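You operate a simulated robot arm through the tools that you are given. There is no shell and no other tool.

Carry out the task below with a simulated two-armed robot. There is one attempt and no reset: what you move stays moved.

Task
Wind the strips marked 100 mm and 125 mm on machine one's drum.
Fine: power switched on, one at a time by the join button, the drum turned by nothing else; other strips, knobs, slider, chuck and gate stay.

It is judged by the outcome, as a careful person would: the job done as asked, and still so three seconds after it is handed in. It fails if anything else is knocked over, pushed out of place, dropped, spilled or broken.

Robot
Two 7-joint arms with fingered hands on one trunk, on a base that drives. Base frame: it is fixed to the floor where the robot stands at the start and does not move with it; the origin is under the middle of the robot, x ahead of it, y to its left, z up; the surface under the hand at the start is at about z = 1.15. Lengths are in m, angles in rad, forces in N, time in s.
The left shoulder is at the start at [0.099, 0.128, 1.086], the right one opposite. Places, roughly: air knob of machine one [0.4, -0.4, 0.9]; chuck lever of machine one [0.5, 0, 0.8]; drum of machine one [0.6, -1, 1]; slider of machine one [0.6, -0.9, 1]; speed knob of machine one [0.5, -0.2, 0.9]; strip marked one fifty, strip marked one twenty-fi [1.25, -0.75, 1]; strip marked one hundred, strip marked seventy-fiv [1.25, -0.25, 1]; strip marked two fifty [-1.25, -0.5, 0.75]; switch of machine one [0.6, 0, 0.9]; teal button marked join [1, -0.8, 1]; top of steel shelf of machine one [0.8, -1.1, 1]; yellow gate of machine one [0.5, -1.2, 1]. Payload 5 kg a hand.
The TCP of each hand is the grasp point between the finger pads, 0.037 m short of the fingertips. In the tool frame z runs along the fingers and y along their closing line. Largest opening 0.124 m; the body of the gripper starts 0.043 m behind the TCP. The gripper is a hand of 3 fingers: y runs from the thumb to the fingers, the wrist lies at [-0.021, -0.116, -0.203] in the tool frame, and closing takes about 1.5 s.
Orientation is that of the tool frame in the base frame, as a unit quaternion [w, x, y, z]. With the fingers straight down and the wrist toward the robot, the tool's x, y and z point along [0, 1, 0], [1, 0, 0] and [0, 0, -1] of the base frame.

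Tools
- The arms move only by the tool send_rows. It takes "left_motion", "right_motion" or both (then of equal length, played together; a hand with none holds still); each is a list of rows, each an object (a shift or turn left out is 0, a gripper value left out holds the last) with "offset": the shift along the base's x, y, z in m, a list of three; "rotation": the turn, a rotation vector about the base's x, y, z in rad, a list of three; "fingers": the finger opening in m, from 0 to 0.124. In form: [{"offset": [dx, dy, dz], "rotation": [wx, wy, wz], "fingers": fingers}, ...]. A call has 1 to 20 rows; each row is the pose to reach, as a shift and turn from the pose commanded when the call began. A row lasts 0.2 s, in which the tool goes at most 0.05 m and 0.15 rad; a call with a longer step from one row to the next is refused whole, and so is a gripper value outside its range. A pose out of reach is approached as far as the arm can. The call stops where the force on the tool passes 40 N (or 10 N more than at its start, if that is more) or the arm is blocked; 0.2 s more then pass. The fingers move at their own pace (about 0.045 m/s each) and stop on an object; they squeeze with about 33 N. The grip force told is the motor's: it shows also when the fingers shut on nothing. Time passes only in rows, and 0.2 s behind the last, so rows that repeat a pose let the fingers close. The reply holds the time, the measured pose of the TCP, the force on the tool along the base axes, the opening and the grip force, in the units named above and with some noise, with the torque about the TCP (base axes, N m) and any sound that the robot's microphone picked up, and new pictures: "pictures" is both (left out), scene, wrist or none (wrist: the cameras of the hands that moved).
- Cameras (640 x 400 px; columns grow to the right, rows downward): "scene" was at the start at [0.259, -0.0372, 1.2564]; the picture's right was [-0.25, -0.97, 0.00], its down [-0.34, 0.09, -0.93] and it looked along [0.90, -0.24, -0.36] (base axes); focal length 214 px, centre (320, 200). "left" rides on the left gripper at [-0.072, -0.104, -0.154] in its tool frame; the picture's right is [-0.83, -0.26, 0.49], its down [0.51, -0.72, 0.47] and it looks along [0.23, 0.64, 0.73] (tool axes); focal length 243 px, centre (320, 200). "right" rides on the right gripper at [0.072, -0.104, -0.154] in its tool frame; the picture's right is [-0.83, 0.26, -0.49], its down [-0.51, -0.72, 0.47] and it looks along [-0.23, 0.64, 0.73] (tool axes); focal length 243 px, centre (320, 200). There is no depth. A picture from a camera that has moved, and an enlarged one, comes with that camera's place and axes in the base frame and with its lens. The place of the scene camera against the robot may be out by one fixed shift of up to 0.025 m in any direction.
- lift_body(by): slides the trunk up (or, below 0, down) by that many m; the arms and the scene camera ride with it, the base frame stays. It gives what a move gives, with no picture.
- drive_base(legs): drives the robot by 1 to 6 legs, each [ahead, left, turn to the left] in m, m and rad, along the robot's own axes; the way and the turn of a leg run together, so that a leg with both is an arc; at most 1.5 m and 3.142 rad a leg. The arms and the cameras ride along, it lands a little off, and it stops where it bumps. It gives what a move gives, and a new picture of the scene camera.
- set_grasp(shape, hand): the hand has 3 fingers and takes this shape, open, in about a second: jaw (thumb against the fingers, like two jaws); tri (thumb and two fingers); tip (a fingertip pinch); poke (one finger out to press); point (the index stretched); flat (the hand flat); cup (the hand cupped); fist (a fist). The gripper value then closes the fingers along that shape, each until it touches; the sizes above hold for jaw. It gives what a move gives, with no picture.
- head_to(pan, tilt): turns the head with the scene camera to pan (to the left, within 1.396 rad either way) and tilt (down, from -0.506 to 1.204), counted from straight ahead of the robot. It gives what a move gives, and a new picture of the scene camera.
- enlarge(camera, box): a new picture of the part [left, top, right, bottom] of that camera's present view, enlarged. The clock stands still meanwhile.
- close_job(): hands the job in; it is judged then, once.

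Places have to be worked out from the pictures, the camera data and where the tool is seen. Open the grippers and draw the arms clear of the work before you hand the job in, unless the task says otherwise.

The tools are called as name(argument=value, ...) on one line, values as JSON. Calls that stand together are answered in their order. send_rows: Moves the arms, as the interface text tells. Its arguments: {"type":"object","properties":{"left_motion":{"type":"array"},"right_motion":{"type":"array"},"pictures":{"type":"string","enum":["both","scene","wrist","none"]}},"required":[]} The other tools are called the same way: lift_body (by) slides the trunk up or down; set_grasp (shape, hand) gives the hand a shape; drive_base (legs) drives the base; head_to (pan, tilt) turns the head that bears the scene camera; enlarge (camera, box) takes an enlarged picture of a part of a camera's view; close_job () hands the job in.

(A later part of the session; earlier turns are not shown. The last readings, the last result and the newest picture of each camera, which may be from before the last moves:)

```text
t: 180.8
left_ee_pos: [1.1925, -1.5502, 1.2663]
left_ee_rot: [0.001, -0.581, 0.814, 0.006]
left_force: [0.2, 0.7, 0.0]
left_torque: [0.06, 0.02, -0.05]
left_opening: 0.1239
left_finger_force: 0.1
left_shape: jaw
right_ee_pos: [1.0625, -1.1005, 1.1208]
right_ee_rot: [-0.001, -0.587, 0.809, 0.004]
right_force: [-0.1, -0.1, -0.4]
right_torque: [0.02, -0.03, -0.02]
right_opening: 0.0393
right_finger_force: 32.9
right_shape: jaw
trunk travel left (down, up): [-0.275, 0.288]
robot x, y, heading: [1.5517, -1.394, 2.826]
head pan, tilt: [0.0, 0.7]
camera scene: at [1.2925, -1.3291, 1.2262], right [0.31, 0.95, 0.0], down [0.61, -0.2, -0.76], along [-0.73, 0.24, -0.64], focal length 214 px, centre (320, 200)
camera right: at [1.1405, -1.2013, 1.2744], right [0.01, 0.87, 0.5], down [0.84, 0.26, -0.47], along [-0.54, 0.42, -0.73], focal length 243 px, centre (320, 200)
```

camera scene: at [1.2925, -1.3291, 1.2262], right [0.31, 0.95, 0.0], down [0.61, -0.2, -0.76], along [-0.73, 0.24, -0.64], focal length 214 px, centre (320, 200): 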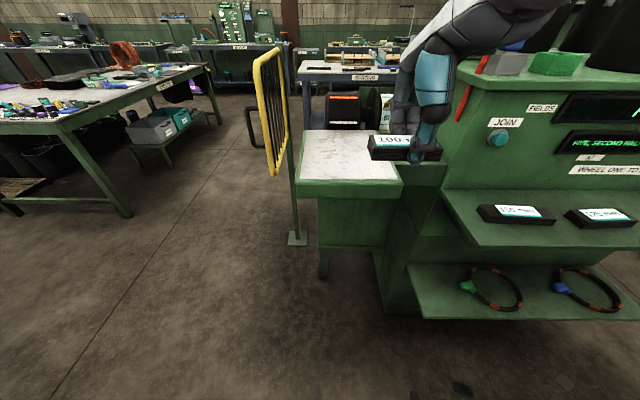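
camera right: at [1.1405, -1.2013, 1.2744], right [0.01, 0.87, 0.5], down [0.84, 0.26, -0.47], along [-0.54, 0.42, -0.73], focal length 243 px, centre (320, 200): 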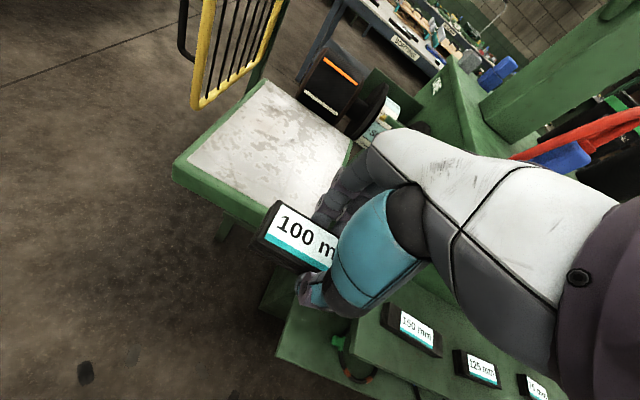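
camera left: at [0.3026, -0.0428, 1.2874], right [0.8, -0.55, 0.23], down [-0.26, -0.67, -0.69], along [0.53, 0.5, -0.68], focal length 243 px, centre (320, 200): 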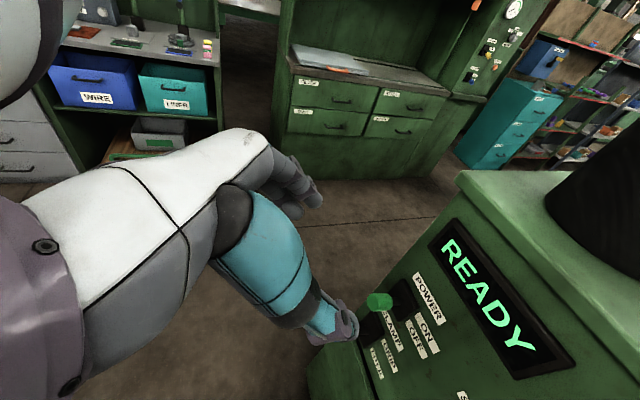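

From the wrist view the shelf centre is near [0.825, -1.10], in line with the drum. I move the strip forward over the shelf centre at z ≈ 1.12, stopping short of the drum.

send_rows(right_motion=[{"offset": [-0.042, 0.002, 0]}, {"offset": [-0.084, 0.004, 0]}, {"offset": [-0.126, 0.006, 0]}, {"offset": [-0.168, 0.007, 0]}, {"offset": [-0.21, 0.009, 0]}, {"offset": [-0.245, 0.01, 0]}, {"offset": [-0.245, 0.01, 0]}])

enlarge(camera="scene", box=[260, 60, 440, 220])

```text
t: 182.3
left_ee_pos: [1.1944, -1.547, 1.2658]
left_ee_rot: [0.0, -0.582, 0.813, 0.006]
left_force: [0.6, -0.1, 0.2]
left_torque: [0.02, 0.06, 0.0]
left_opening: 0.1241
left_finger_force: 0.0
left_shape: jaw
right_ee_pos: [0.8208, -1.0854, 1.1235]
right_ee_rot: [-0.002, -0.588, 0.809, 0.004]
right_force: [1.2, -0.8, -0.4]
right_torque: [0.01, 0.05, 0.01]
right_opening: 0.0392
right_finger_force: 33.0
right_shape: jaw
trunk travel left (down, up): [-0.275, 0.288]
robot x, y, heading: [1.5563, -1.3956, 2.824]
head pan, tilt: [0.0, 0.7]
camera scene: at [1.2947, -1.3269, 1.2266], right [0.31, 0.95, 0.0], down [0.61, -0.2, -0.77], along [-0.73, 0.24, -0.64], focal length 214 px, centre (320, 200)
camera right: at [0.8985, -1.1863, 1.2769], right [0.01, 0.87, 0.5], down [0.84, 0.26, -0.48], along [-0.54, 0.42, -0.73], focal length 243 px, centre (320, 200)
```

scene: 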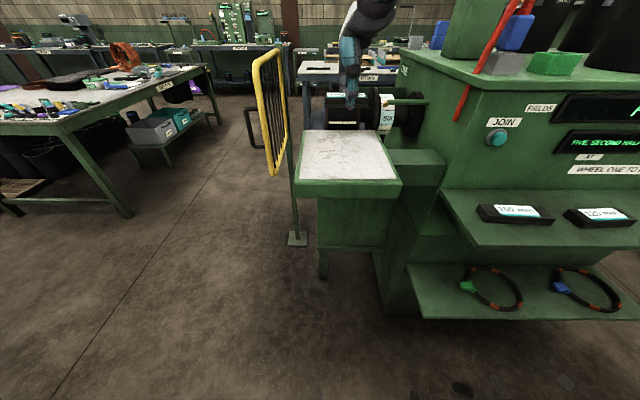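
right: 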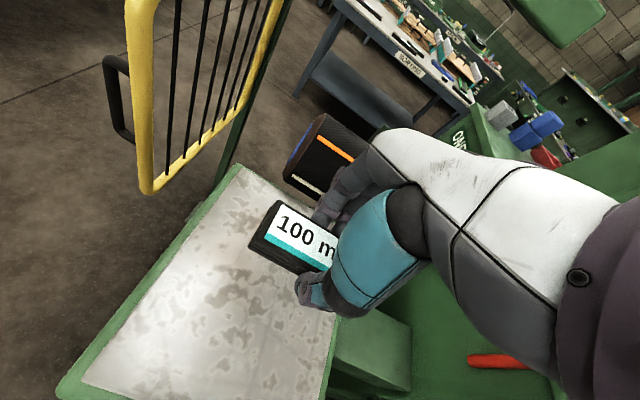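

```text
2.50 times, centred on (350, 140) of scene
camera zoom: at [1.2947, -1.3269, 1.2266], right [0.31, 0.95, 0.0], down [0.61, -0.2, -0.77], along [-0.73, 0.24, -0.64], focal length 536 px, centre (245, 350)
```

zoom: 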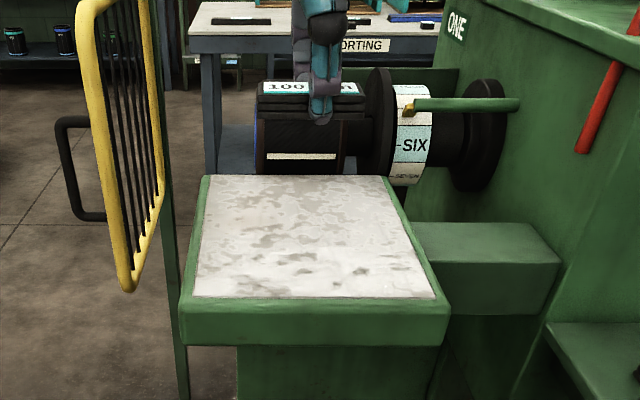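

The strip is over the shelf's middle (shelf corners check out; centre [0.828, -1.09]). I lower it to TCP z ≈ 1.055 first.

send_rows(right_motion=[{"offset": [0.003, -0.003, -0.03]}, {"offset": [0.005, -0.005, -0.055]}, {"offset": [0.005, -0.005, -0.07]}, {"offset": [0.005, -0.005, -0.07]}])

enlarge(camera="scene", box=[260, 60, 440, 220])

```text
t: 183.3
left_ee_pos: [1.1928, -1.5457, 1.2653]
left_ee_rot: [0.001, -0.582, 0.813, 0.005]
left_force: [-0.4, -0.3, 1.3]
left_torque: [-0.02, -0.02, -0.01]
left_opening: 0.1238
left_finger_force: 0.0
left_shape: jaw
right_ee_pos: [0.8216, -1.0917, 1.0518]
right_ee_rot: [-0.001, -0.588, 0.809, 0.003]
right_force: [0.3, 0.2, -0.3]
right_torque: [0.02, -0.03, -0.01]
right_opening: 0.0396
right_finger_force: 32.9
right_shape: jaw
trunk travel left (down, up): [-0.275, 0.288]
robot x, y, heading: [1.5538, -1.3903, 2.827]
head pan, tilt: [0.0, 0.7]
camera scene: at [1.2935, -1.3263, 1.2262], right [0.31, 0.95, 0.0], down [0.61, -0.2, -0.76], along [-0.73, 0.24, -0.64], focal length 214 px, centre (320, 200)
camera right: at [0.901, -1.1914, 1.2057], right [0.01, 0.87, 0.5], down [0.84, 0.26, -0.48], along [-0.54, 0.42, -0.73], focal length 243 px, centre (320, 200)
```

scene: 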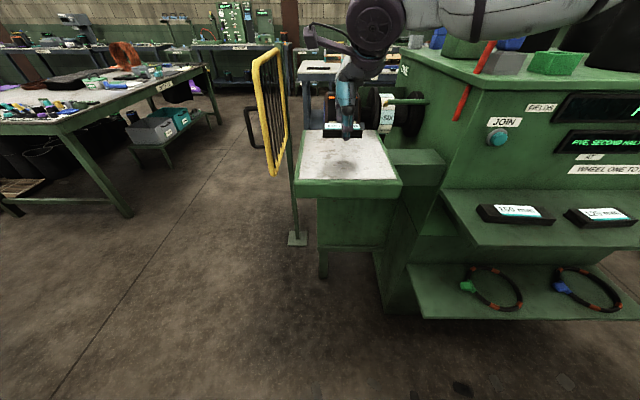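
right: 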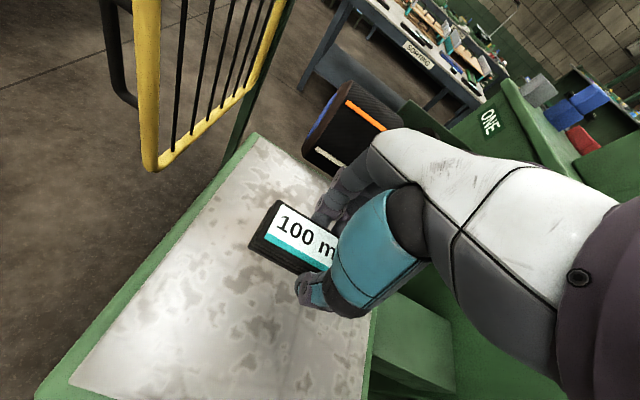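

```text
2.50 times, centred on (350, 140) of scene
camera zoom: at [1.2935, -1.3263, 1.2262], right [0.31, 0.95, 0.0], down [0.61, -0.2, -0.76], along [-0.73, 0.24, -0.64], focal length 536 px, centre (245, 350)
```

zoom: 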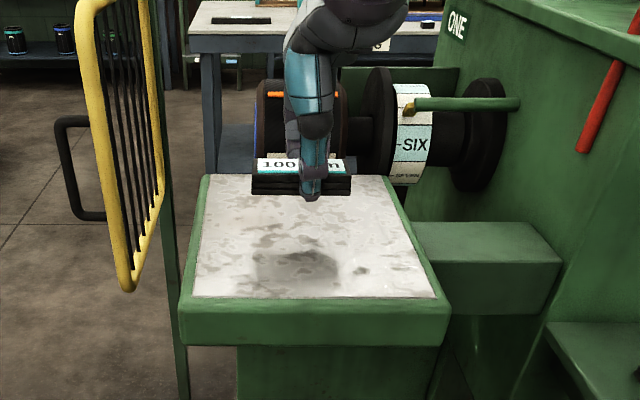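

The strip is still clear of the shelf. I lower in small steps, watching for contact force.

send_rows(right_motion=[{"offset": [0.003, 0, -0.005]}, {"offset": [0.003, 0, -0.01]}, {"offset": [0.003, 0, -0.015]}, {"offset": [0.003, 0, -0.02]}, {"offset": [0.003, 0, -0.02]}], pictures="scene")

enlarge(camera="scene", box=[290, 80, 410, 200])

```text
t: 184.6
left_ee_pos: [1.194, -1.5481, 1.2659]
left_ee_rot: [0.001, -0.582, 0.813, 0.005]
left_force: [-0.1, 0.0, 0.0]
left_torque: [0.01, 0.0, 0.0]
left_opening: 0.1236
left_finger_force: 0.1
left_shape: jaw
right_ee_pos: [0.8273, -1.0913, 1.0308]
right_ee_rot: [-0.001, -0.587, 0.809, 0.003]
right_force: [0.4, 0.3, -0.2]
right_torque: [0.03, 0.0, -0.01]
right_opening: 0.0392
right_finger_force: 32.8
right_shape: jaw
trunk travel left (down, up): [-0.275, 0.288]
robot x, y, heading: [1.5539, -1.392, 2.826]
head pan, tilt: [0.0, 0.7]
camera scene: at [1.2935, -1.3263, 1.2262], right [0.31, 0.95, 0.0], down [0.61, -0.2, -0.76], along [-0.73, 0.24, -0.64], focal length 214 px, centre (320, 200)
```

scene: 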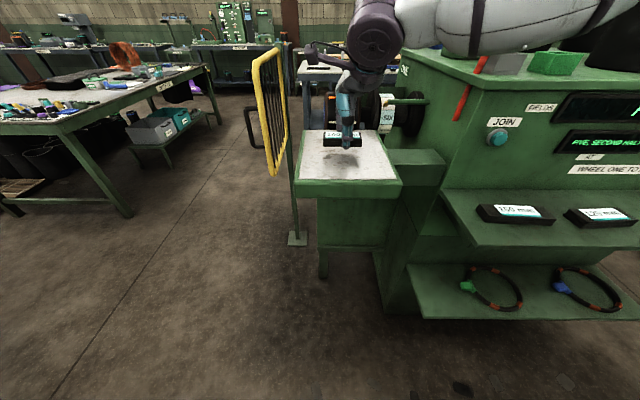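

```text
3.33 times, centred on (350, 140) of scene
camera zoom: at [1.2935, -1.3263, 1.2262], right [0.31, 0.95, 0.0], down [0.61, -0.2, -0.76], along [-0.73, 0.24, -0.64], focal length 715 px, centre (220, 400)
```

zoom: 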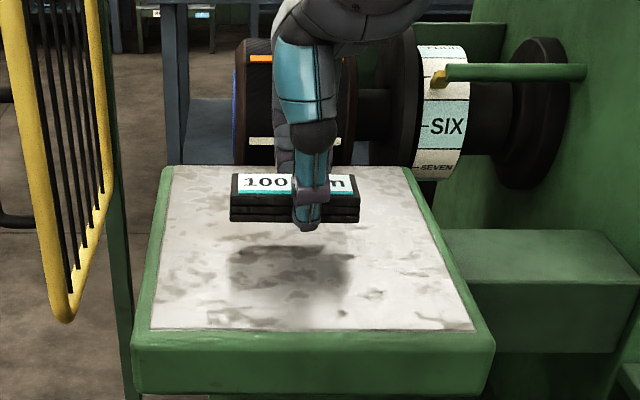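

The shadow gap shows about 2 cm left to the shelf. I keep lowering in 4 mm steps.

send_rows(right_motion=[{"offset": [0, 0, -0.006]}, {"offset": [0, 0, -0.012]}, {"offset": [0, 0, -0.015]}, {"offset": [0, 0, -0.015]}], pictures="scene")

enlarge(camera="scene", box=[290, 80, 410, 200])

```text
t: 185.6
left_ee_pos: [1.1939, -1.5464, 1.2646]
left_ee_rot: [0.001, -0.581, 0.814, 0.005]
left_force: [-0.5, -0.5, 0.3]
left_torque: [-0.02, 0.03, -0.01]
left_opening: 0.124
left_finger_force: 0.1
left_shape: jaw
right_ee_pos: [0.8262, -1.0907, 1.0169]
right_ee_rot: [-0.002, -0.588, 0.809, 0.004]
right_force: [-0.7, -0.7, -0.3]
right_torque: [-0.03, 0.03, -0.01]
right_opening: 0.0395
right_finger_force: 32.4
right_shape: jaw
trunk travel left (down, up): [-0.275, 0.288]
robot x, y, heading: [1.5529, -1.3938, 2.827]
head pan, tilt: [0.0, 0.7]
camera scene: at [1.2935, -1.3263, 1.2262], right [0.31, 0.95, 0.0], down [0.61, -0.2, -0.76], along [-0.73, 0.24, -0.64], focal length 214 px, centre (320, 200)
```

scene: 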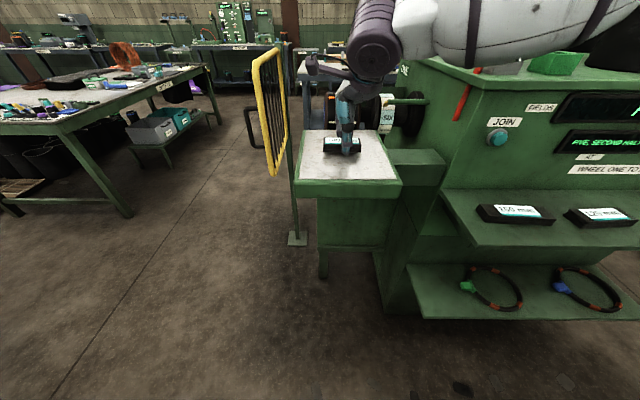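

```text
3.33 times, centred on (350, 140) of scene
camera zoom: at [1.2935, -1.3263, 1.2262], right [0.31, 0.95, 0.0], down [0.61, -0.2, -0.76], along [-0.73, 0.24, -0.64], focal length 715 px, centre (220, 400)
```

zoom: 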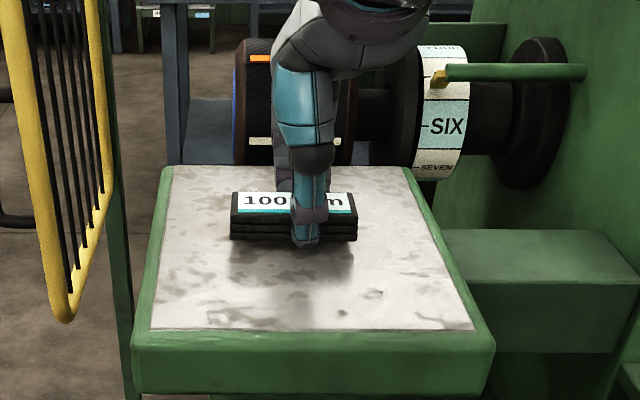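

Still no contact and the shadow gap is shrinking; about 1 cm is left. I go on in small steps.

send_rows(right_motion=[{"offset": [0, 0, -0.004]}, {"offset": [0, 0, -0.007]}, {"offset": [0, 0, -0.01]}, {"offset": [0, 0, -0.01]}], pictures="scene")

enlarge(camera="scene", box=[290, 80, 410, 200])

```text
t: 186.6
left_ee_pos: [1.1946, -1.5465, 1.2657]
left_ee_rot: [0.001, -0.581, 0.814, 0.005]
left_force: [-0.1, 0.7, -0.2]
left_torque: [0.0, -0.03, 0.0]
left_opening: 0.1239
left_finger_force: 0.0
left_shape: jaw
right_ee_pos: [0.8266, -1.0903, 1.007]
right_ee_rot: [-0.001, -0.588, 0.809, 0.003]
right_force: [0.6, -1.1, 4.2]
right_torque: [-0.05, -0.11, 0.0]
right_opening: 0.0396
right_finger_force: 32.8
right_shape: jaw
trunk travel left (down, up): [-0.275, 0.288]
robot x, y, heading: [1.552, -1.3912, 2.83]
head pan, tilt: [0.0, 0.7]
camera scene: at [1.2938, -1.3265, 1.2263], right [0.31, 0.95, 0.0], down [0.61, -0.2, -0.77], along [-0.73, 0.24, -0.64], focal length 214 px, centre (320, 200)
```

scene: 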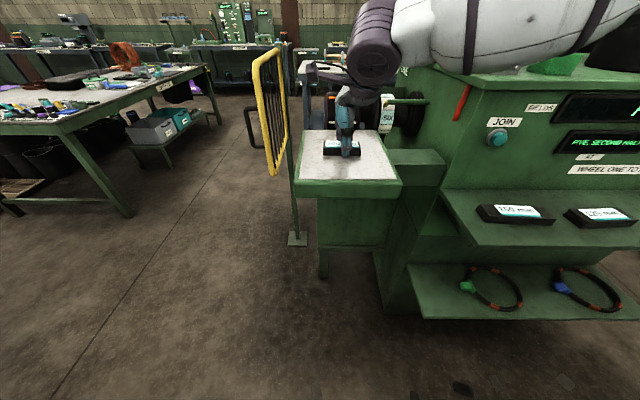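

```text
3.33 times, centred on (350, 140) of scene
camera zoom: at [1.2938, -1.3265, 1.2263], right [0.31, 0.95, 0.0], down [0.61, -0.2, -0.77], along [-0.73, 0.24, -0.64], focal length 715 px, centre (220, 400)
```

zoom: 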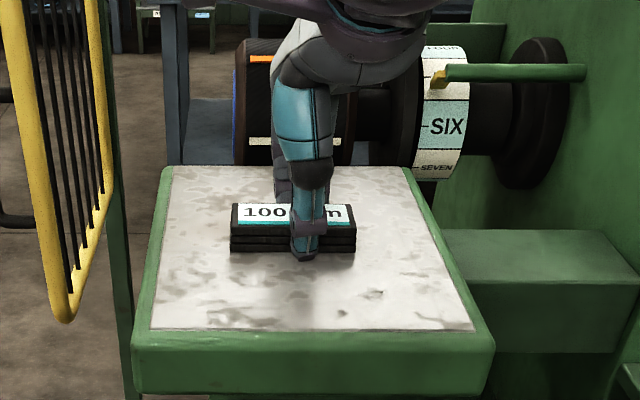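

Contact (4 N) at TCP z = 1.007: the strip rests on the steel shelf. I open the fingers gently and rise a few millimetres, then straight up.

send_rows(right_motion=[{"offset": [0, 0, 0.0], "fingers": 0.045}, {"offset": [0, 0, 0.002], "fingers": 0.055}, {"offset": [0, 0, 0.003], "fingers": 0.07}, {"offset": [0, 0, 0.003], "fingers": 0.08}, {"offset": [0, 0, 0.003], "fingers": 0.08}, {"offset": [0, 0, 0.03], "fingers": 0.08}, {"offset": [0, 0, 0.07], "fingers": 0.08}, {"offset": [0, 0, 0.11], "fingers": 0.08}])

enlarge(camera="scene", box=[290, 80, 410, 200])

```text
t: 188.3
left_ee_pos: [1.1944, -1.5468, 1.266]
left_ee_rot: [0.001, -0.581, 0.814, 0.006]
left_force: [-0.4, -0.6, 0.7]
left_torque: [0.03, 0.0, -0.02]
left_opening: 0.1238
left_finger_force: 0.0
left_shape: jaw
right_ee_pos: [0.8289, -1.0932, 1.1174]
right_ee_rot: [-0.001, -0.588, 0.809, 0.003]
right_force: [0.0, 0.2, -0.3]
right_torque: [-0.04, 0.05, -0.05]
right_opening: 0.0794
right_finger_force: 0.1
right_shape: jaw
trunk travel left (down, up): [-0.275, 0.288]
robot x, y, heading: [1.5546, -1.3952, 2.829]
head pan, tilt: [0.0, 0.7]
camera scene: at [1.2942, -1.3267, 1.2264], right [0.31, 0.95, 0.0], down [0.61, -0.2, -0.77], along [-0.73, 0.24, -0.64], focal length 214 px, centre (320, 200)
camera right: at [0.9072, -1.1928, 1.2694], right [0.01, 0.87, 0.5], down [0.84, 0.26, -0.48], along [-0.54, 0.42, -0.73], focal length 243 px, centre (320, 200)
```

scene: 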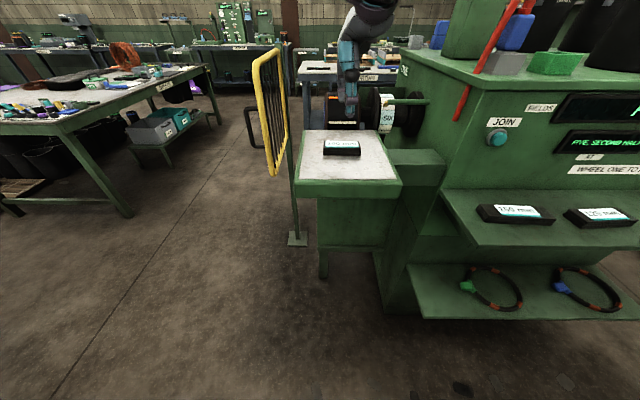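
right: 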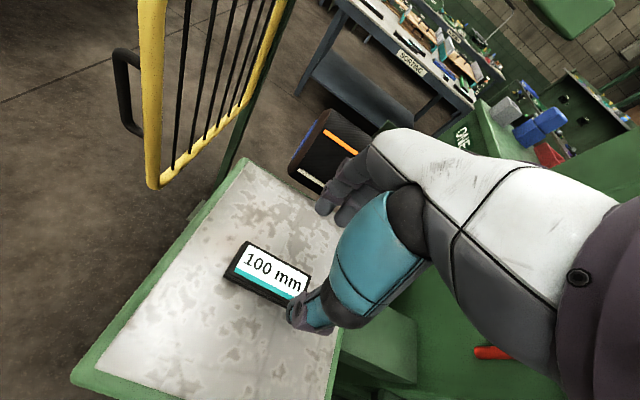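

```text
3.33 times, centred on (350, 140) of scene
camera zoom: at [1.2942, -1.3267, 1.2264], right [0.31, 0.95, 0.0], down [0.61, -0.2, -0.77], along [-0.73, 0.24, -0.64], focal length 715 px, centre (220, 400)
```

zoom: 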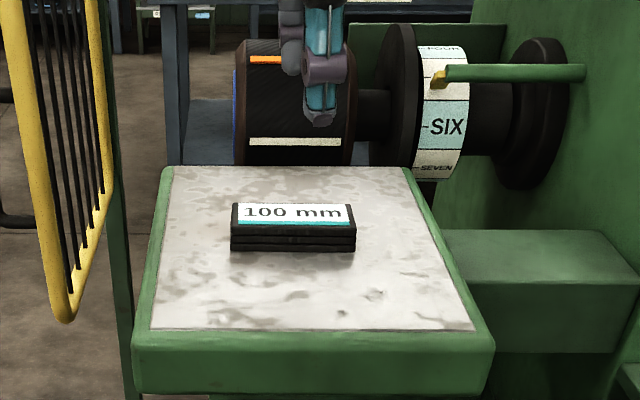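

The 100 mm strip lies flat in the middle of the steel shelf. The JOIN button triangulates to about [0.971, -0.81, 1.035]. I withdraw the right hand back and then over toward the button at a safe distance while tilting the fingers forward.

send_rows(right_motion=[{"offset": [0.02, -0.004, 0.04]}, {"offset": [0.06, -0.012, 0.06]}, {"offset": [0.105, -0.02, 0.083]}, {"offset": [0.15, -0.03, 0.083]}, {"offset": [0.195, -0.038, 0.083]}, {"offset": [0.241, -0.047, 0.083]}, {"offset": [0.256, -0.005, 0.083], "rotation": [0.035, 0.107, 0]}, {"offset": [0.27, 0.037, 0.083], "rotation": [0.07, 0.213, 0]}, {"offset": [0.282, 0.08, 0.083], "rotation": [0.104, 0.32, 0]}, {"offset": [0.294, 0.123, 0.083], "rotation": [0.138, 0.427, 0]}, {"offset": [0.306, 0.165, 0.075], "rotation": [0.172, 0.533, 0]}, {"offset": [0.318, 0.205, 0.065], "rotation": [0.207, 0.64, 0]}, {"offset": [0.325, 0.226, 0.055], "rotation": [0.2415, 0.747, 0]}, {"offset": [0.325, 0.226, 0.055], "rotation": [0.2415, 0.747, 0]}])

```text
refused: row 3 steps farther than a row can; nothing moved
```

One step was slightly too long; I send the same path with smaller steps.

send_rows(right_motion=[{"offset": [0.02, -0.004, 0.04]}, {"offset": [0.055, -0.011, 0.065]}, {"offset": [0.095, -0.019, 0.083]}, {"offset": [0.14, -0.028, 0.083]}, {"offset": [0.185, -0.037, 0.083]}, {"offset": [0.23, -0.045, 0.083]}, {"offset": [0.25, -0.008, 0.083], "rotation": [0.035, 0.107, 0]}, {"offset": [0.264, 0.033, 0.083], "rotation": [0.07, 0.213, 0]}, {"offset": [0.277, 0.075, 0.083], "rotation": [0.104, 0.32, 0]}, {"offset": [0.29, 0.117, 0.083], "rotation": [0.138, 0.427, 0]}, {"offset": [0.303, 0.158, 0.075], "rotation": [0.172, 0.533, 0]}, {"offset": [0.315, 0.197, 0.065], "rotation": [0.207, 0.64, 0]}, {"offset": [0.325, 0.226, 0.055], "rotation": [0.2415, 0.747, 0]}, {"offset": [0.325, 0.226, 0.055], "rotation": [0.2415, 0.747, 0]}])

set_grasp(shape="poke", hand="right")

enlarge(camera="right", box=[0, 0, 640, 400])

enlarge(camera="scene", box=[380, 60, 640, 240])

```text
t: 191.3
left_ee_pos: [1.1932, -1.5456, 1.2654]
left_ee_rot: [0.001, -0.582, 0.813, 0.003]
left_force: [0.4, 0.2, -0.5]
left_torque: [-0.04, 0.03, -0.02]
left_opening: 0.1236
left_finger_force: 0.1
left_shape: jaw
right_ee_pos: [1.1339, -0.8387, 1.183]
right_ee_rot: [-0.226, -0.543, 0.747, 0.311]
right_force: [0.0, 0.4, -2.1]
right_torque: [-0.03, 0.09, 0.04]
right_opening: 0.0797
right_finger_force: 0.0
right_shape: jaw
right hand out of reach, approached as far as the arm can: row 11, 12, 13, 14
trunk travel left (down, up): [-0.275, 0.288]
robot x, y, heading: [1.5547, -1.3952, 2.828]
head pan, tilt: [0.0, 0.7]
camera scene: at [1.2925, -1.3244, 1.2255], right [0.31, 0.95, 0.0], down [0.61, -0.2, -0.76], along [-0.73, 0.23, -0.65], focal length 214 px, centre (320, 200)
camera right: at [1.2861, -0.963, 1.2177], right [0.41, 0.74, 0.53], down [0.32, 0.43, -0.84], along [-0.85, 0.52, -0.06], focal length 243 px, centre (320, 200)
```

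scene: 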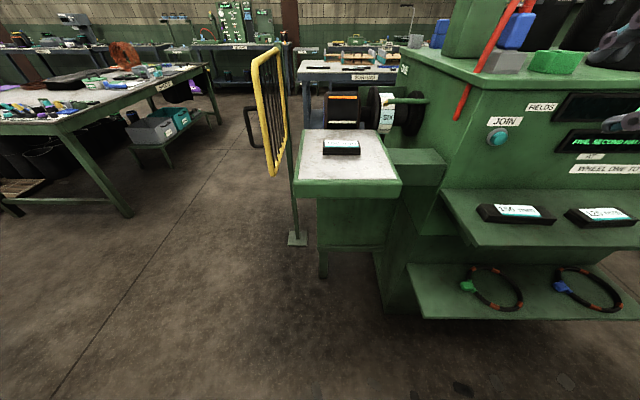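
right: 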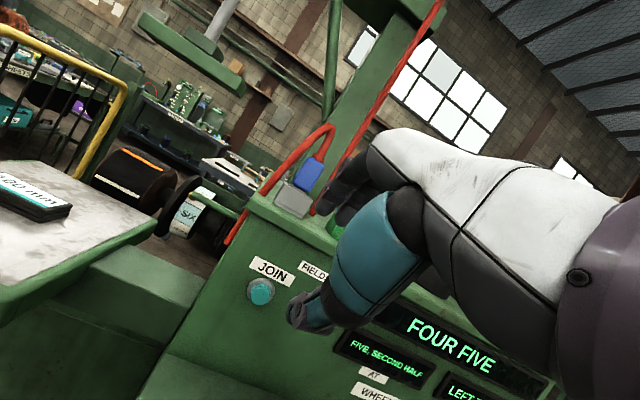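

```text
t: 192.2
left_ee_pos: [1.1941, -1.5454, 1.2655]
left_ee_rot: [0.001, -0.581, 0.814, 0.005]
left_force: [0.0, -0.4, 0.1]
left_torque: [-0.01, 0.02, 0.02]
left_opening: 0.1237
left_finger_force: 0.1
left_shape: jaw
right_ee_pos: [1.1344, -0.8415, 1.187]
right_ee_rot: [-0.222, -0.543, 0.746, 0.315]
right_force: [-0.6, -0.4, 0.1]
right_torque: [-0.03, 0.0, 0.02]
right_opening: 0.0
right_finger_force: 0.0
right_shape: poke
trunk travel left (down, up): [-0.275, 0.288]
robot x, y, heading: [1.5532, -1.3946, 2.823]
head pan, tilt: [0.0, 0.7]
```

```text
1.00 times, centred on (320, 200) of right (not enlarged: the box is as wide or as high as the picture)
camera zoom: at [1.2876, -0.9657, 1.2205], right [0.42, 0.73, 0.54], down [0.32, 0.44, -0.84], along [-0.85, 0.52, -0.06], focal length 243 px, centre (320, 200)
```

zoom: 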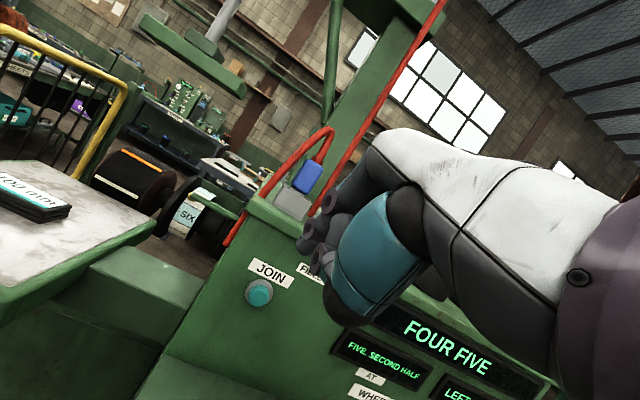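

```text
2.22 times, centred on (510, 150) of scene
camera zoom: at [1.2937, -1.3265, 1.2263], right [0.31, 0.95, 0.0], down [0.61, -0.2, -0.77], along [-0.73, 0.24, -0.64], focal length 477 px, centre (-102, 311)
```

zoom: 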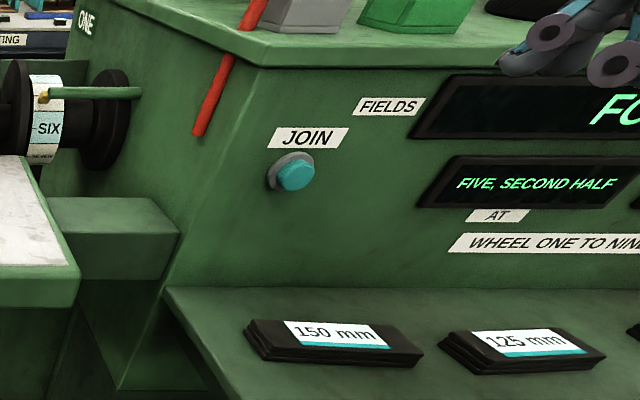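

The hand is tilted but near its inner reach limit. I look closely at the poking finger and the button in the wrist view.

enlarge(camera="right", box=[220, 160, 460, 340])

head_to(pan=-0.45, tilt=0.5)

```text
2.22 times, centred on (340, 250) of right
camera zoom: at [1.2876, -0.9657, 1.2205], right [0.42, 0.73, 0.54], down [0.32, 0.44, -0.84], along [-0.85, 0.52, -0.06], focal length 539 px, centre (276, 89)
```

zoom: 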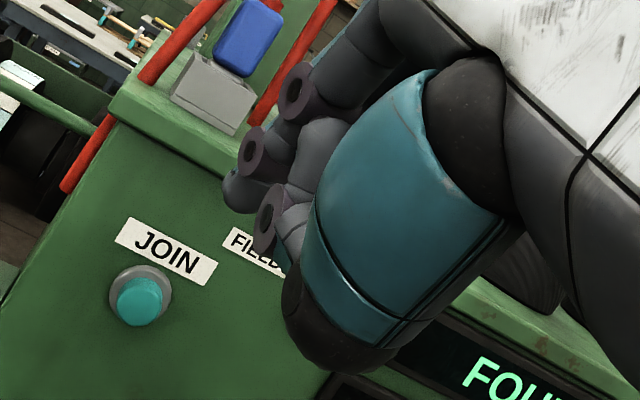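

```text
t: 193.2
left_ee_pos: [1.1928, -1.5462, 1.2656]
left_ee_rot: [0.001, -0.582, 0.813, 0.005]
left_force: [-0.3, 0.6, 0.7]
left_torque: [0.0, 0.04, -0.01]
left_opening: 0.1238
left_finger_force: 0.1
left_shape: jaw
right_ee_pos: [1.1357, -0.8417, 1.1859]
right_ee_rot: [-0.222, -0.542, 0.746, 0.315]
right_force: [-0.8, 1.3, 0.1]
right_torque: [0.01, -0.01, -0.01]
right_opening: 0.0
right_finger_force: 0.0
right_shape: poke
trunk travel left (down, up): [-0.275, 0.288]
robot x, y, heading: [1.5496, -1.3968, 2.825]
head pan, tilt: [-0.45, 0.499]
camera scene: at [1.3086, -1.2896, 1.2439], right [0.69, 0.72, 0.0], down [0.35, -0.33, -0.88], along [-0.63, 0.61, -0.48], focal length 214 px, centre (320, 200)
```

scene: 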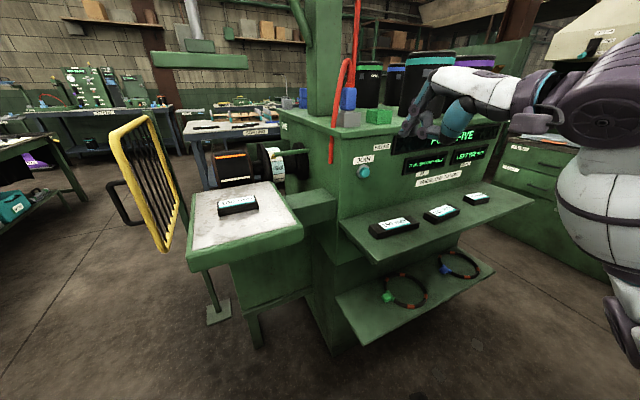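

I enlarge the scene view of the hand and button.

enlarge(camera="scene", box=[320, 50, 560, 230])

```text
2.22 times, centred on (440, 140) of scene
camera zoom: at [1.3086, -1.2896, 1.2439], right [0.69, 0.72, 0.0], down [0.35, -0.33, -0.88], along [-0.63, 0.61, -0.48], focal length 477 px, centre (53, 333)
```

zoom: 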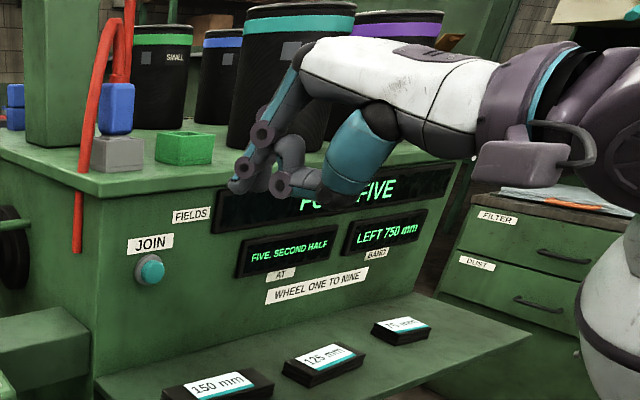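

The poking finger reaches about 10 cm beyond the TCP, so I need more distance. I look to both sides behind me to see how much room there is before machine two.

head_to(pan=1.39, tilt=0.6)

head_to(pan=-1.39, tilt=0.6)

```text
t: 195.0
left_ee_pos: [1.1928, -1.5471, 1.2659]
left_ee_rot: [0.001, -0.582, 0.813, 0.005]
left_force: [-0.2, 0.2, -0.7]
left_torque: [-0.03, -0.05, 0.02]
left_opening: 0.1239
left_finger_force: 0.1
left_shape: jaw
right_ee_pos: [1.1348, -0.842, 1.1868]
right_ee_rot: [-0.222, -0.543, 0.746, 0.315]
right_force: [0.0, -0.5, -0.3]
right_torque: [0.02, 0.0, 0.05]
right_opening: 0.0
right_finger_force: 0.0
right_shape: poke
trunk travel left (down, up): [-0.275, 0.288]
robot x, y, heading: [1.5494, -1.3899, 2.83]
head pan, tilt: [1.389, 0.6]
camera scene: at [1.3323, -1.4303, 1.2349], right [-0.88, 0.48, 0.0], down [0.27, 0.5, -0.83], along [-0.39, -0.73, -0.56], focal length 214 px, centre (320, 200)
```

scene: 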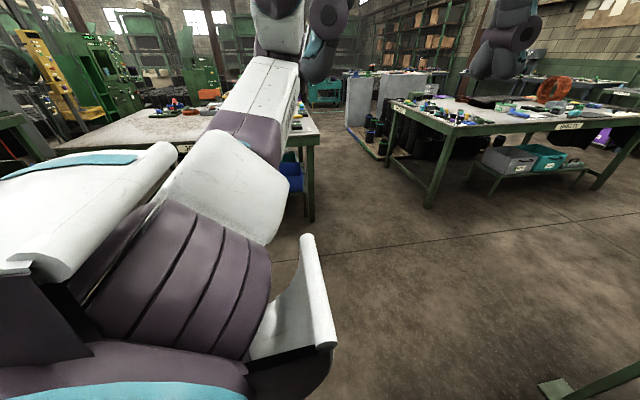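

```text
t: 197.4
left_ee_pos: [1.1934, -1.5466, 1.2649]
left_ee_rot: [0.001, -0.582, 0.813, 0.005]
left_force: [0.9, 0.0, 0.2]
left_torque: [0.01, -0.02, 0.03]
left_opening: 0.1237
left_finger_force: 0.1
left_shape: jaw
right_ee_pos: [1.1364, -0.841, 1.1866]
right_ee_rot: [-0.223, -0.543, 0.747, 0.314]
right_force: [0.0, -0.1, -0.2]
right_torque: [0.0, 0.02, 0.0]
right_opening: 0.0003
right_finger_force: 0.1
right_shape: poke
trunk travel left (down, up): [-0.275, 0.288]
robot x, y, heading: [1.5511, -1.3975, 2.826]
head pan, tilt: [-1.389, 0.6]
camera scene: at [1.3859, -1.2649, 1.2349], right [0.99, -0.13, 0.0], down [-0.07, -0.56, -0.83], along [0.11, 0.82, -0.56], focal length 214 px, centre (320, 200)
```

scene: 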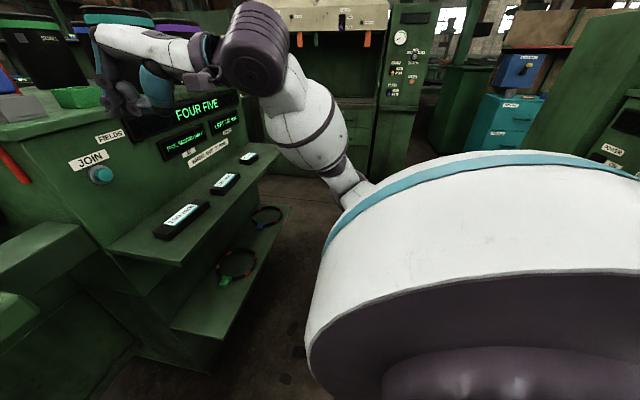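

There is little room behind, so I stay and use a flatter tilt (33°) instead, which keeps the hand within reach. I bring the poking finger to about 7 cm in front of the JOIN button.

send_rows(right_motion=[{"offset": [0.0, -0.015, -0.02], "rotation": [-0.022, -0.067, 0]}, {"offset": [-0.008, -0.03, -0.045], "rotation": [-0.044, -0.133, 0]}, {"offset": [-0.016, -0.045, -0.07], "rotation": [-0.065, -0.2, 0]}, {"offset": [-0.026, -0.058, -0.091], "rotation": [-0.065, -0.2, 0]}, {"offset": [-0.026, -0.058, -0.091], "rotation": [-0.065, -0.2, 0]}], pictures="wrist")

head_to(pan=-0.45, tilt=0.5)

enlarge(camera="scene", box=[300, 80, 500, 230])

enlarge(camera="right", box=[200, 160, 440, 340])

```text
t: 198.6
left_ee_pos: [1.1956, -1.5456, 1.2646]
left_ee_rot: [0.0, -0.581, 0.814, 0.005]
left_force: [0.4, 0.1, -0.2]
left_torque: [-0.02, 0.0, 0.01]
left_opening: 0.124
left_finger_force: 0.0
left_shape: jaw
right_ee_pos: [1.0891, -0.8767, 1.1042]
right_ee_rot: [-0.169, -0.564, 0.775, 0.231]
right_force: [0.4, 0.4, 0.6]
right_torque: [-0.01, -0.02, 0.0]
right_opening: 0.0001
right_finger_force: 0.1
right_shape: poke
right hand out of reach, approached as far as the arm can: row 1, 2, 3, 4, 5
trunk travel left (down, up): [-0.275, 0.288]
robot x, y, heading: [1.5512, -1.3929, 2.826]
head pan, tilt: [-1.389, 0.6]
camera right: at [1.2306, -0.9971, 1.1764], right [0.3, 0.77, 0.56], down [0.48, 0.38, -0.79], along [-0.82, 0.51, -0.26], focal length 243 px, centre (320, 200)
```

right: 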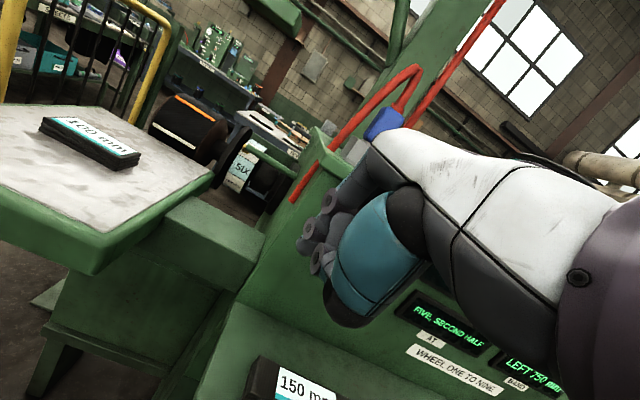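

```text
t: 199.9
left_ee_pos: [1.1932, -1.5465, 1.2653]
left_ee_rot: [0.0, -0.581, 0.814, 0.006]
left_force: [-0.3, 0.2, -0.2]
left_torque: [-0.03, 0.0, -0.01]
left_opening: 0.1239
left_finger_force: 0.0
left_shape: jaw
right_ee_pos: [1.0876, -0.876, 1.1052]
right_ee_rot: [-0.168, -0.563, 0.776, 0.232]
right_force: [-0.3, 0.4, -0.7]
right_torque: [-0.01, 0.02, -0.04]
right_opening: 0.0002
right_finger_force: 0.0
right_shape: poke
trunk travel left (down, up): [-0.275, 0.288]
robot x, y, heading: [1.5511, -1.3931, 2.83]
head pan, tilt: [-0.45, 0.499]
camera scene: at [1.3087, -1.2895, 1.2439], right [0.69, 0.72, 0.0], down [0.35, -0.33, -0.88], along [-0.63, 0.61, -0.48], focal length 214 px, centre (320, 200)
```

scene: 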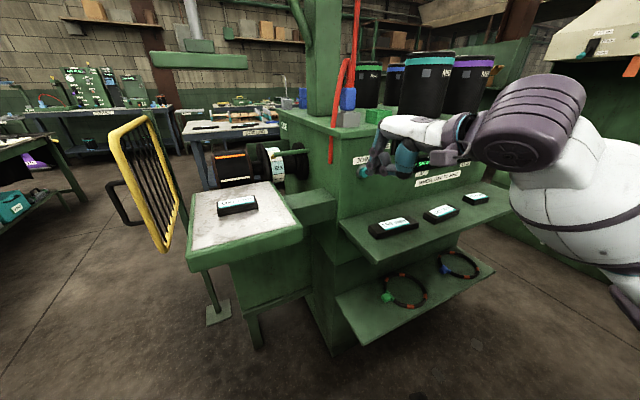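

```text
2.67 times, centred on (400, 155) of scene
camera zoom: at [1.3087, -1.2895, 1.2439], right [0.69, 0.72, 0.0], down [0.35, -0.33, -0.88], along [-0.63, 0.61, -0.48], focal length 572 px, centre (107, 320)
```

zoom: 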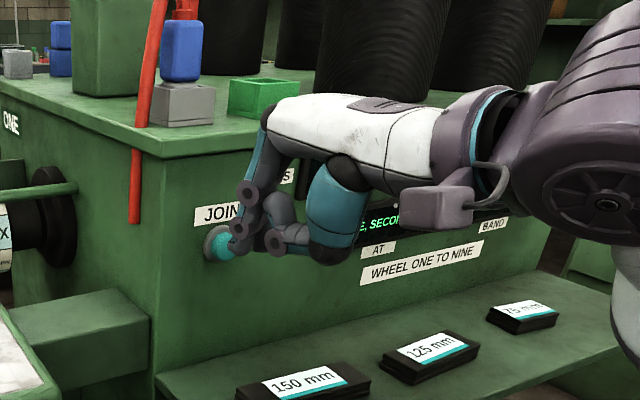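

```text
2.22 times, centred on (320, 250) of right
camera zoom: at [1.2302, -0.997, 1.1764], right [0.3, 0.77, 0.56], down [0.48, 0.38, -0.79], along [-0.82, 0.51, -0.26], focal length 539 px, centre (320, 89)
```

zoom: 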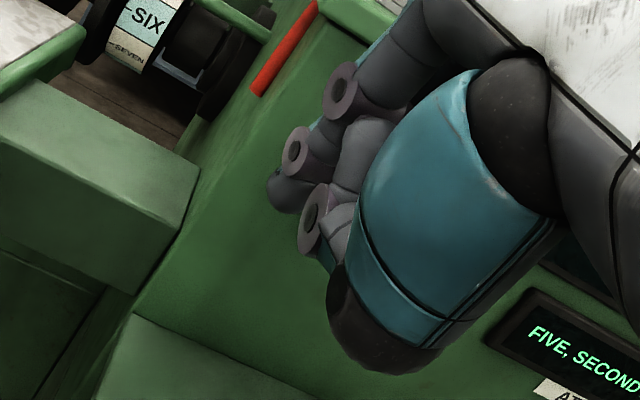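

The finger tip is close to the button in both views, but the estimates of the button's place differ by some centimetres. I move the hand 6 cm to the right to reveal the button to the wrist camera and measure it better.

send_rows(right_motion=[{"offset": [0.012, 0.02, 0.01]}, {"offset": [0.022, 0.045, 0.02]}, {"offset": [0.028, 0.07, 0.03]}, {"offset": [0.028, 0.07, 0.03]}], pictures="wrist")

enlarge(camera="right", box=[200, 160, 440, 340])

enlarge(camera="scene", box=[300, 80, 500, 230])

```text
t: 200.9
left_ee_pos: [1.1941, -1.5477, 1.2653]
left_ee_rot: [0.001, -0.581, 0.814, 0.005]
left_force: [0.6, 0.2, -0.2]
left_torque: [-0.01, 0.02, 0.0]
left_opening: 0.1238
left_finger_force: 0.0
left_shape: jaw
right_ee_pos: [1.1188, -0.806, 1.1368]
right_ee_rot: [-0.168, -0.563, 0.775, 0.232]
right_force: [1.1, -0.5, 0.5]
right_torque: [0.01, -0.02, -0.03]
right_opening: 0.0
right_finger_force: 0.0
right_shape: poke
trunk travel left (down, up): [-0.275, 0.288]
robot x, y, heading: [1.55, -1.3953, 2.831]
head pan, tilt: [-0.45, 0.499]
camera right: at [1.2606, -0.9273, 1.2083], right [0.31, 0.77, 0.56], down [0.48, 0.38, -0.79], along [-0.82, 0.51, -0.26], focal length 243 px, centre (320, 200)
```

right: 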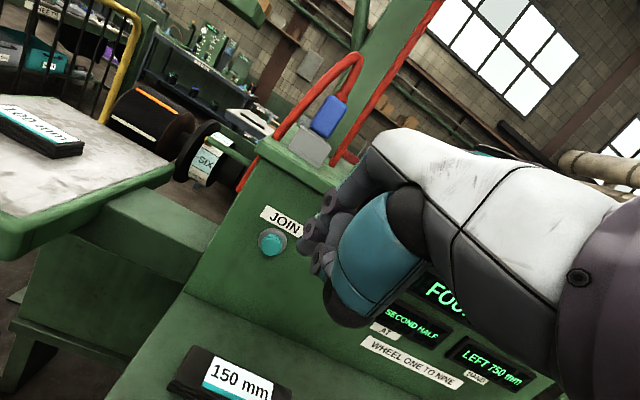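

```text
2.22 times, centred on (320, 250) of right
camera zoom: at [1.2606, -0.9273, 1.2083], right [0.31, 0.77, 0.56], down [0.48, 0.38, -0.79], along [-0.82, 0.51, -0.26], focal length 539 px, centre (320, 89)
```

zoom: 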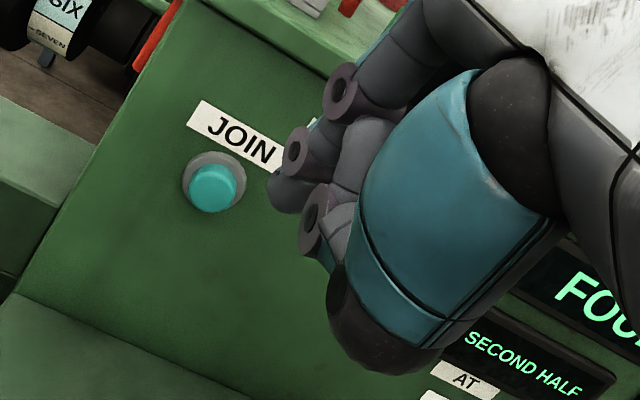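

```text
2.67 times, centred on (400, 155) of scene
camera zoom: at [1.3085, -1.2898, 1.2439], right [0.69, 0.72, 0.0], down [0.35, -0.33, -0.88], along [-0.63, 0.61, -0.48], focal length 572 px, centre (107, 320)
```

zoom: 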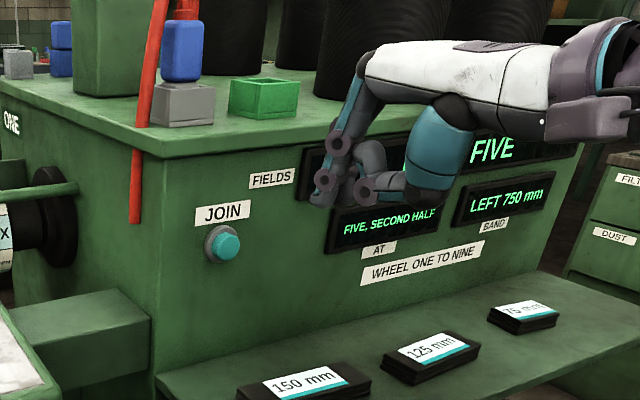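

Wrist triangulation puts the button cap at [0.987, -0.781, 1.031] and, correcting the scene camera's shift, the poking fingertip is about 3.5 cm beyond the TCP. I bring the tip to 5 cm in front of the button.

send_rows(right_motion=[{"offset": [-0.02, 0.005, -0.025]}, {"offset": [-0.042, 0.011, -0.05]}, {"offset": [-0.066, 0.017, -0.079]}, {"offset": [-0.066, 0.017, -0.079]}], pictures="wrist")

enlarge(camera="right", box=[200, 160, 440, 340])

enlarge(camera="scene", box=[300, 80, 500, 230])

```text
t: 201.9
left_ee_pos: [1.1944, -1.5464, 1.2658]
left_ee_rot: [0.001, -0.581, 0.814, 0.004]
left_force: [0.3, 0.8, 0.0]
left_torque: [0.03, 0.01, 0.01]
left_opening: 0.1238
left_finger_force: 0.1
left_shape: jaw
right_ee_pos: [1.0527, -0.7894, 1.0574]
right_ee_rot: [-0.169, -0.563, 0.775, 0.233]
right_force: [0.3, -0.1, -0.6]
right_torque: [-0.01, 0.01, -0.03]
right_opening: 0.0
right_finger_force: 0.0
right_shape: poke
trunk travel left (down, up): [-0.275, 0.288]
robot x, y, heading: [1.5492, -1.3966, 2.829]
head pan, tilt: [-0.45, 0.499]
camera right: at [1.1936, -0.909, 1.1286], right [0.31, 0.77, 0.56], down [0.48, 0.38, -0.79], along [-0.82, 0.51, -0.26], focal length 243 px, centre (320, 200)
```

right: 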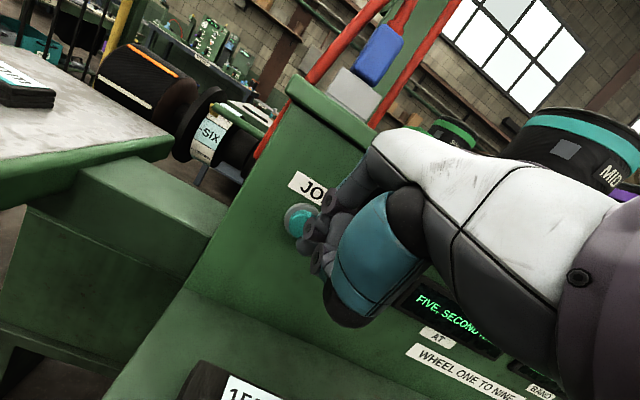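

```text
2.22 times, centred on (320, 250) of right
camera zoom: at [1.1936, -0.909, 1.1286], right [0.31, 0.77, 0.56], down [0.48, 0.38, -0.79], along [-0.82, 0.51, -0.26], focal length 539 px, centre (320, 89)
```

zoom: 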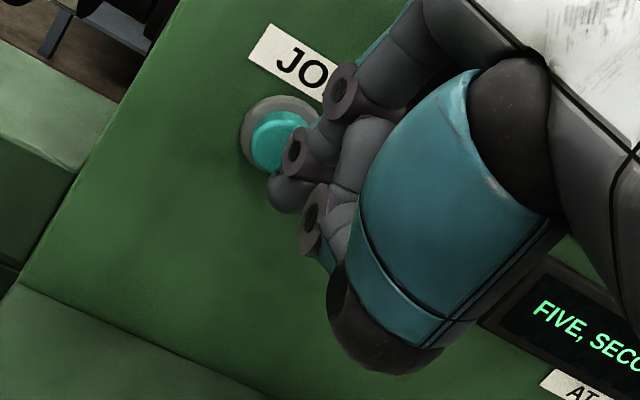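

```text
2.67 times, centred on (400, 155) of scene
camera zoom: at [1.3091, -1.2899, 1.2441], right [0.69, 0.72, 0.0], down [0.35, -0.33, -0.88], along [-0.63, 0.61, -0.48], focal length 572 px, centre (107, 320)
```

zoom: 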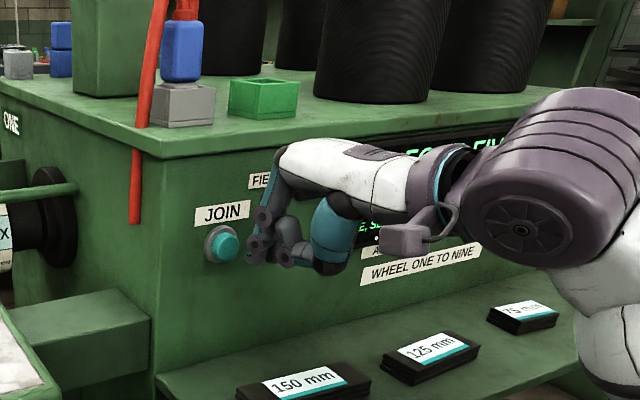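

Fingertip and button are aligned within a few millimetres, 4 cm apart. I push straight forward (-u) in small steps until the button gives or force rises.

send_rows(right_motion=[{"offset": [-0.0095, 0.0032, 0.002]}, {"offset": [-0.019, 0.0064, 0.004]}, {"offset": [-0.0284, 0.0096, 0.004]}, {"offset": [-0.036, 0.0122, 0.004]}, {"offset": [-0.0417, 0.0141, 0.004]}, {"offset": [-0.0464, 0.0157, 0.004]}, {"offset": [-0.0502, 0.017, 0.004]}], pictures="both")

```text
t: 203.3
left_ee_pos: [1.1969, -1.5479, 1.2661]
left_ee_rot: [0.0, -0.581, 0.814, 0.007]
left_force: [0.0, 0.3, -0.6]
left_torque: [0.0, -0.03, 0.0]
left_opening: 0.124
left_finger_force: 0.0
left_shape: jaw
right_ee_pos: [1.0123, -0.7769, 1.0638]
right_ee_rot: [-0.168, -0.563, 0.775, 0.233]
right_force: [31.2, -12.7, 2.3]
right_torque: [-0.08, -0.29, 0.14]
right_opening: 0.0
right_finger_force: 0.0
right_shape: poke
trunk travel left (down, up): [-0.275, 0.288]
robot x, y, heading: [1.549, -1.3929, 2.824]
head pan, tilt: [-0.45, 0.499]
heard: click
stopped in row 7 (right hand): the force on the tool passed its limit at 42 N (the readings are from after the stop); the commanded pose is now the measured one
camera scene: at [1.314, -1.2908, 1.2449], right [0.69, 0.72, 0.0], down [0.34, -0.33, -0.88], along [-0.63, 0.61, -0.48], focal length 214 px, centre (320, 200)
camera right: at [1.1536, -0.8971, 1.1347], right [0.31, 0.77, 0.56], down [0.48, 0.38, -0.79], along [-0.82, 0.51, -0.26], focal length 243 px, centre (320, 200)
```

scene: 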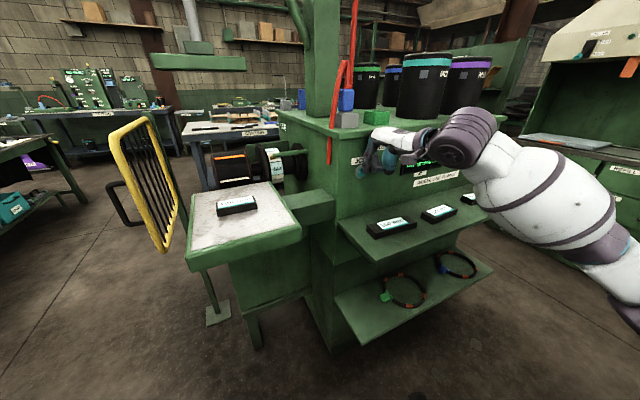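
right: 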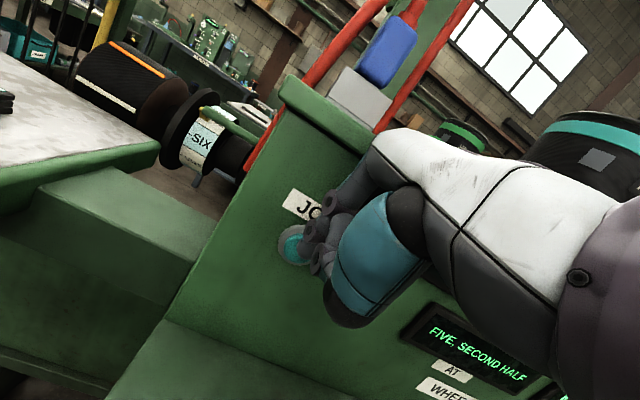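

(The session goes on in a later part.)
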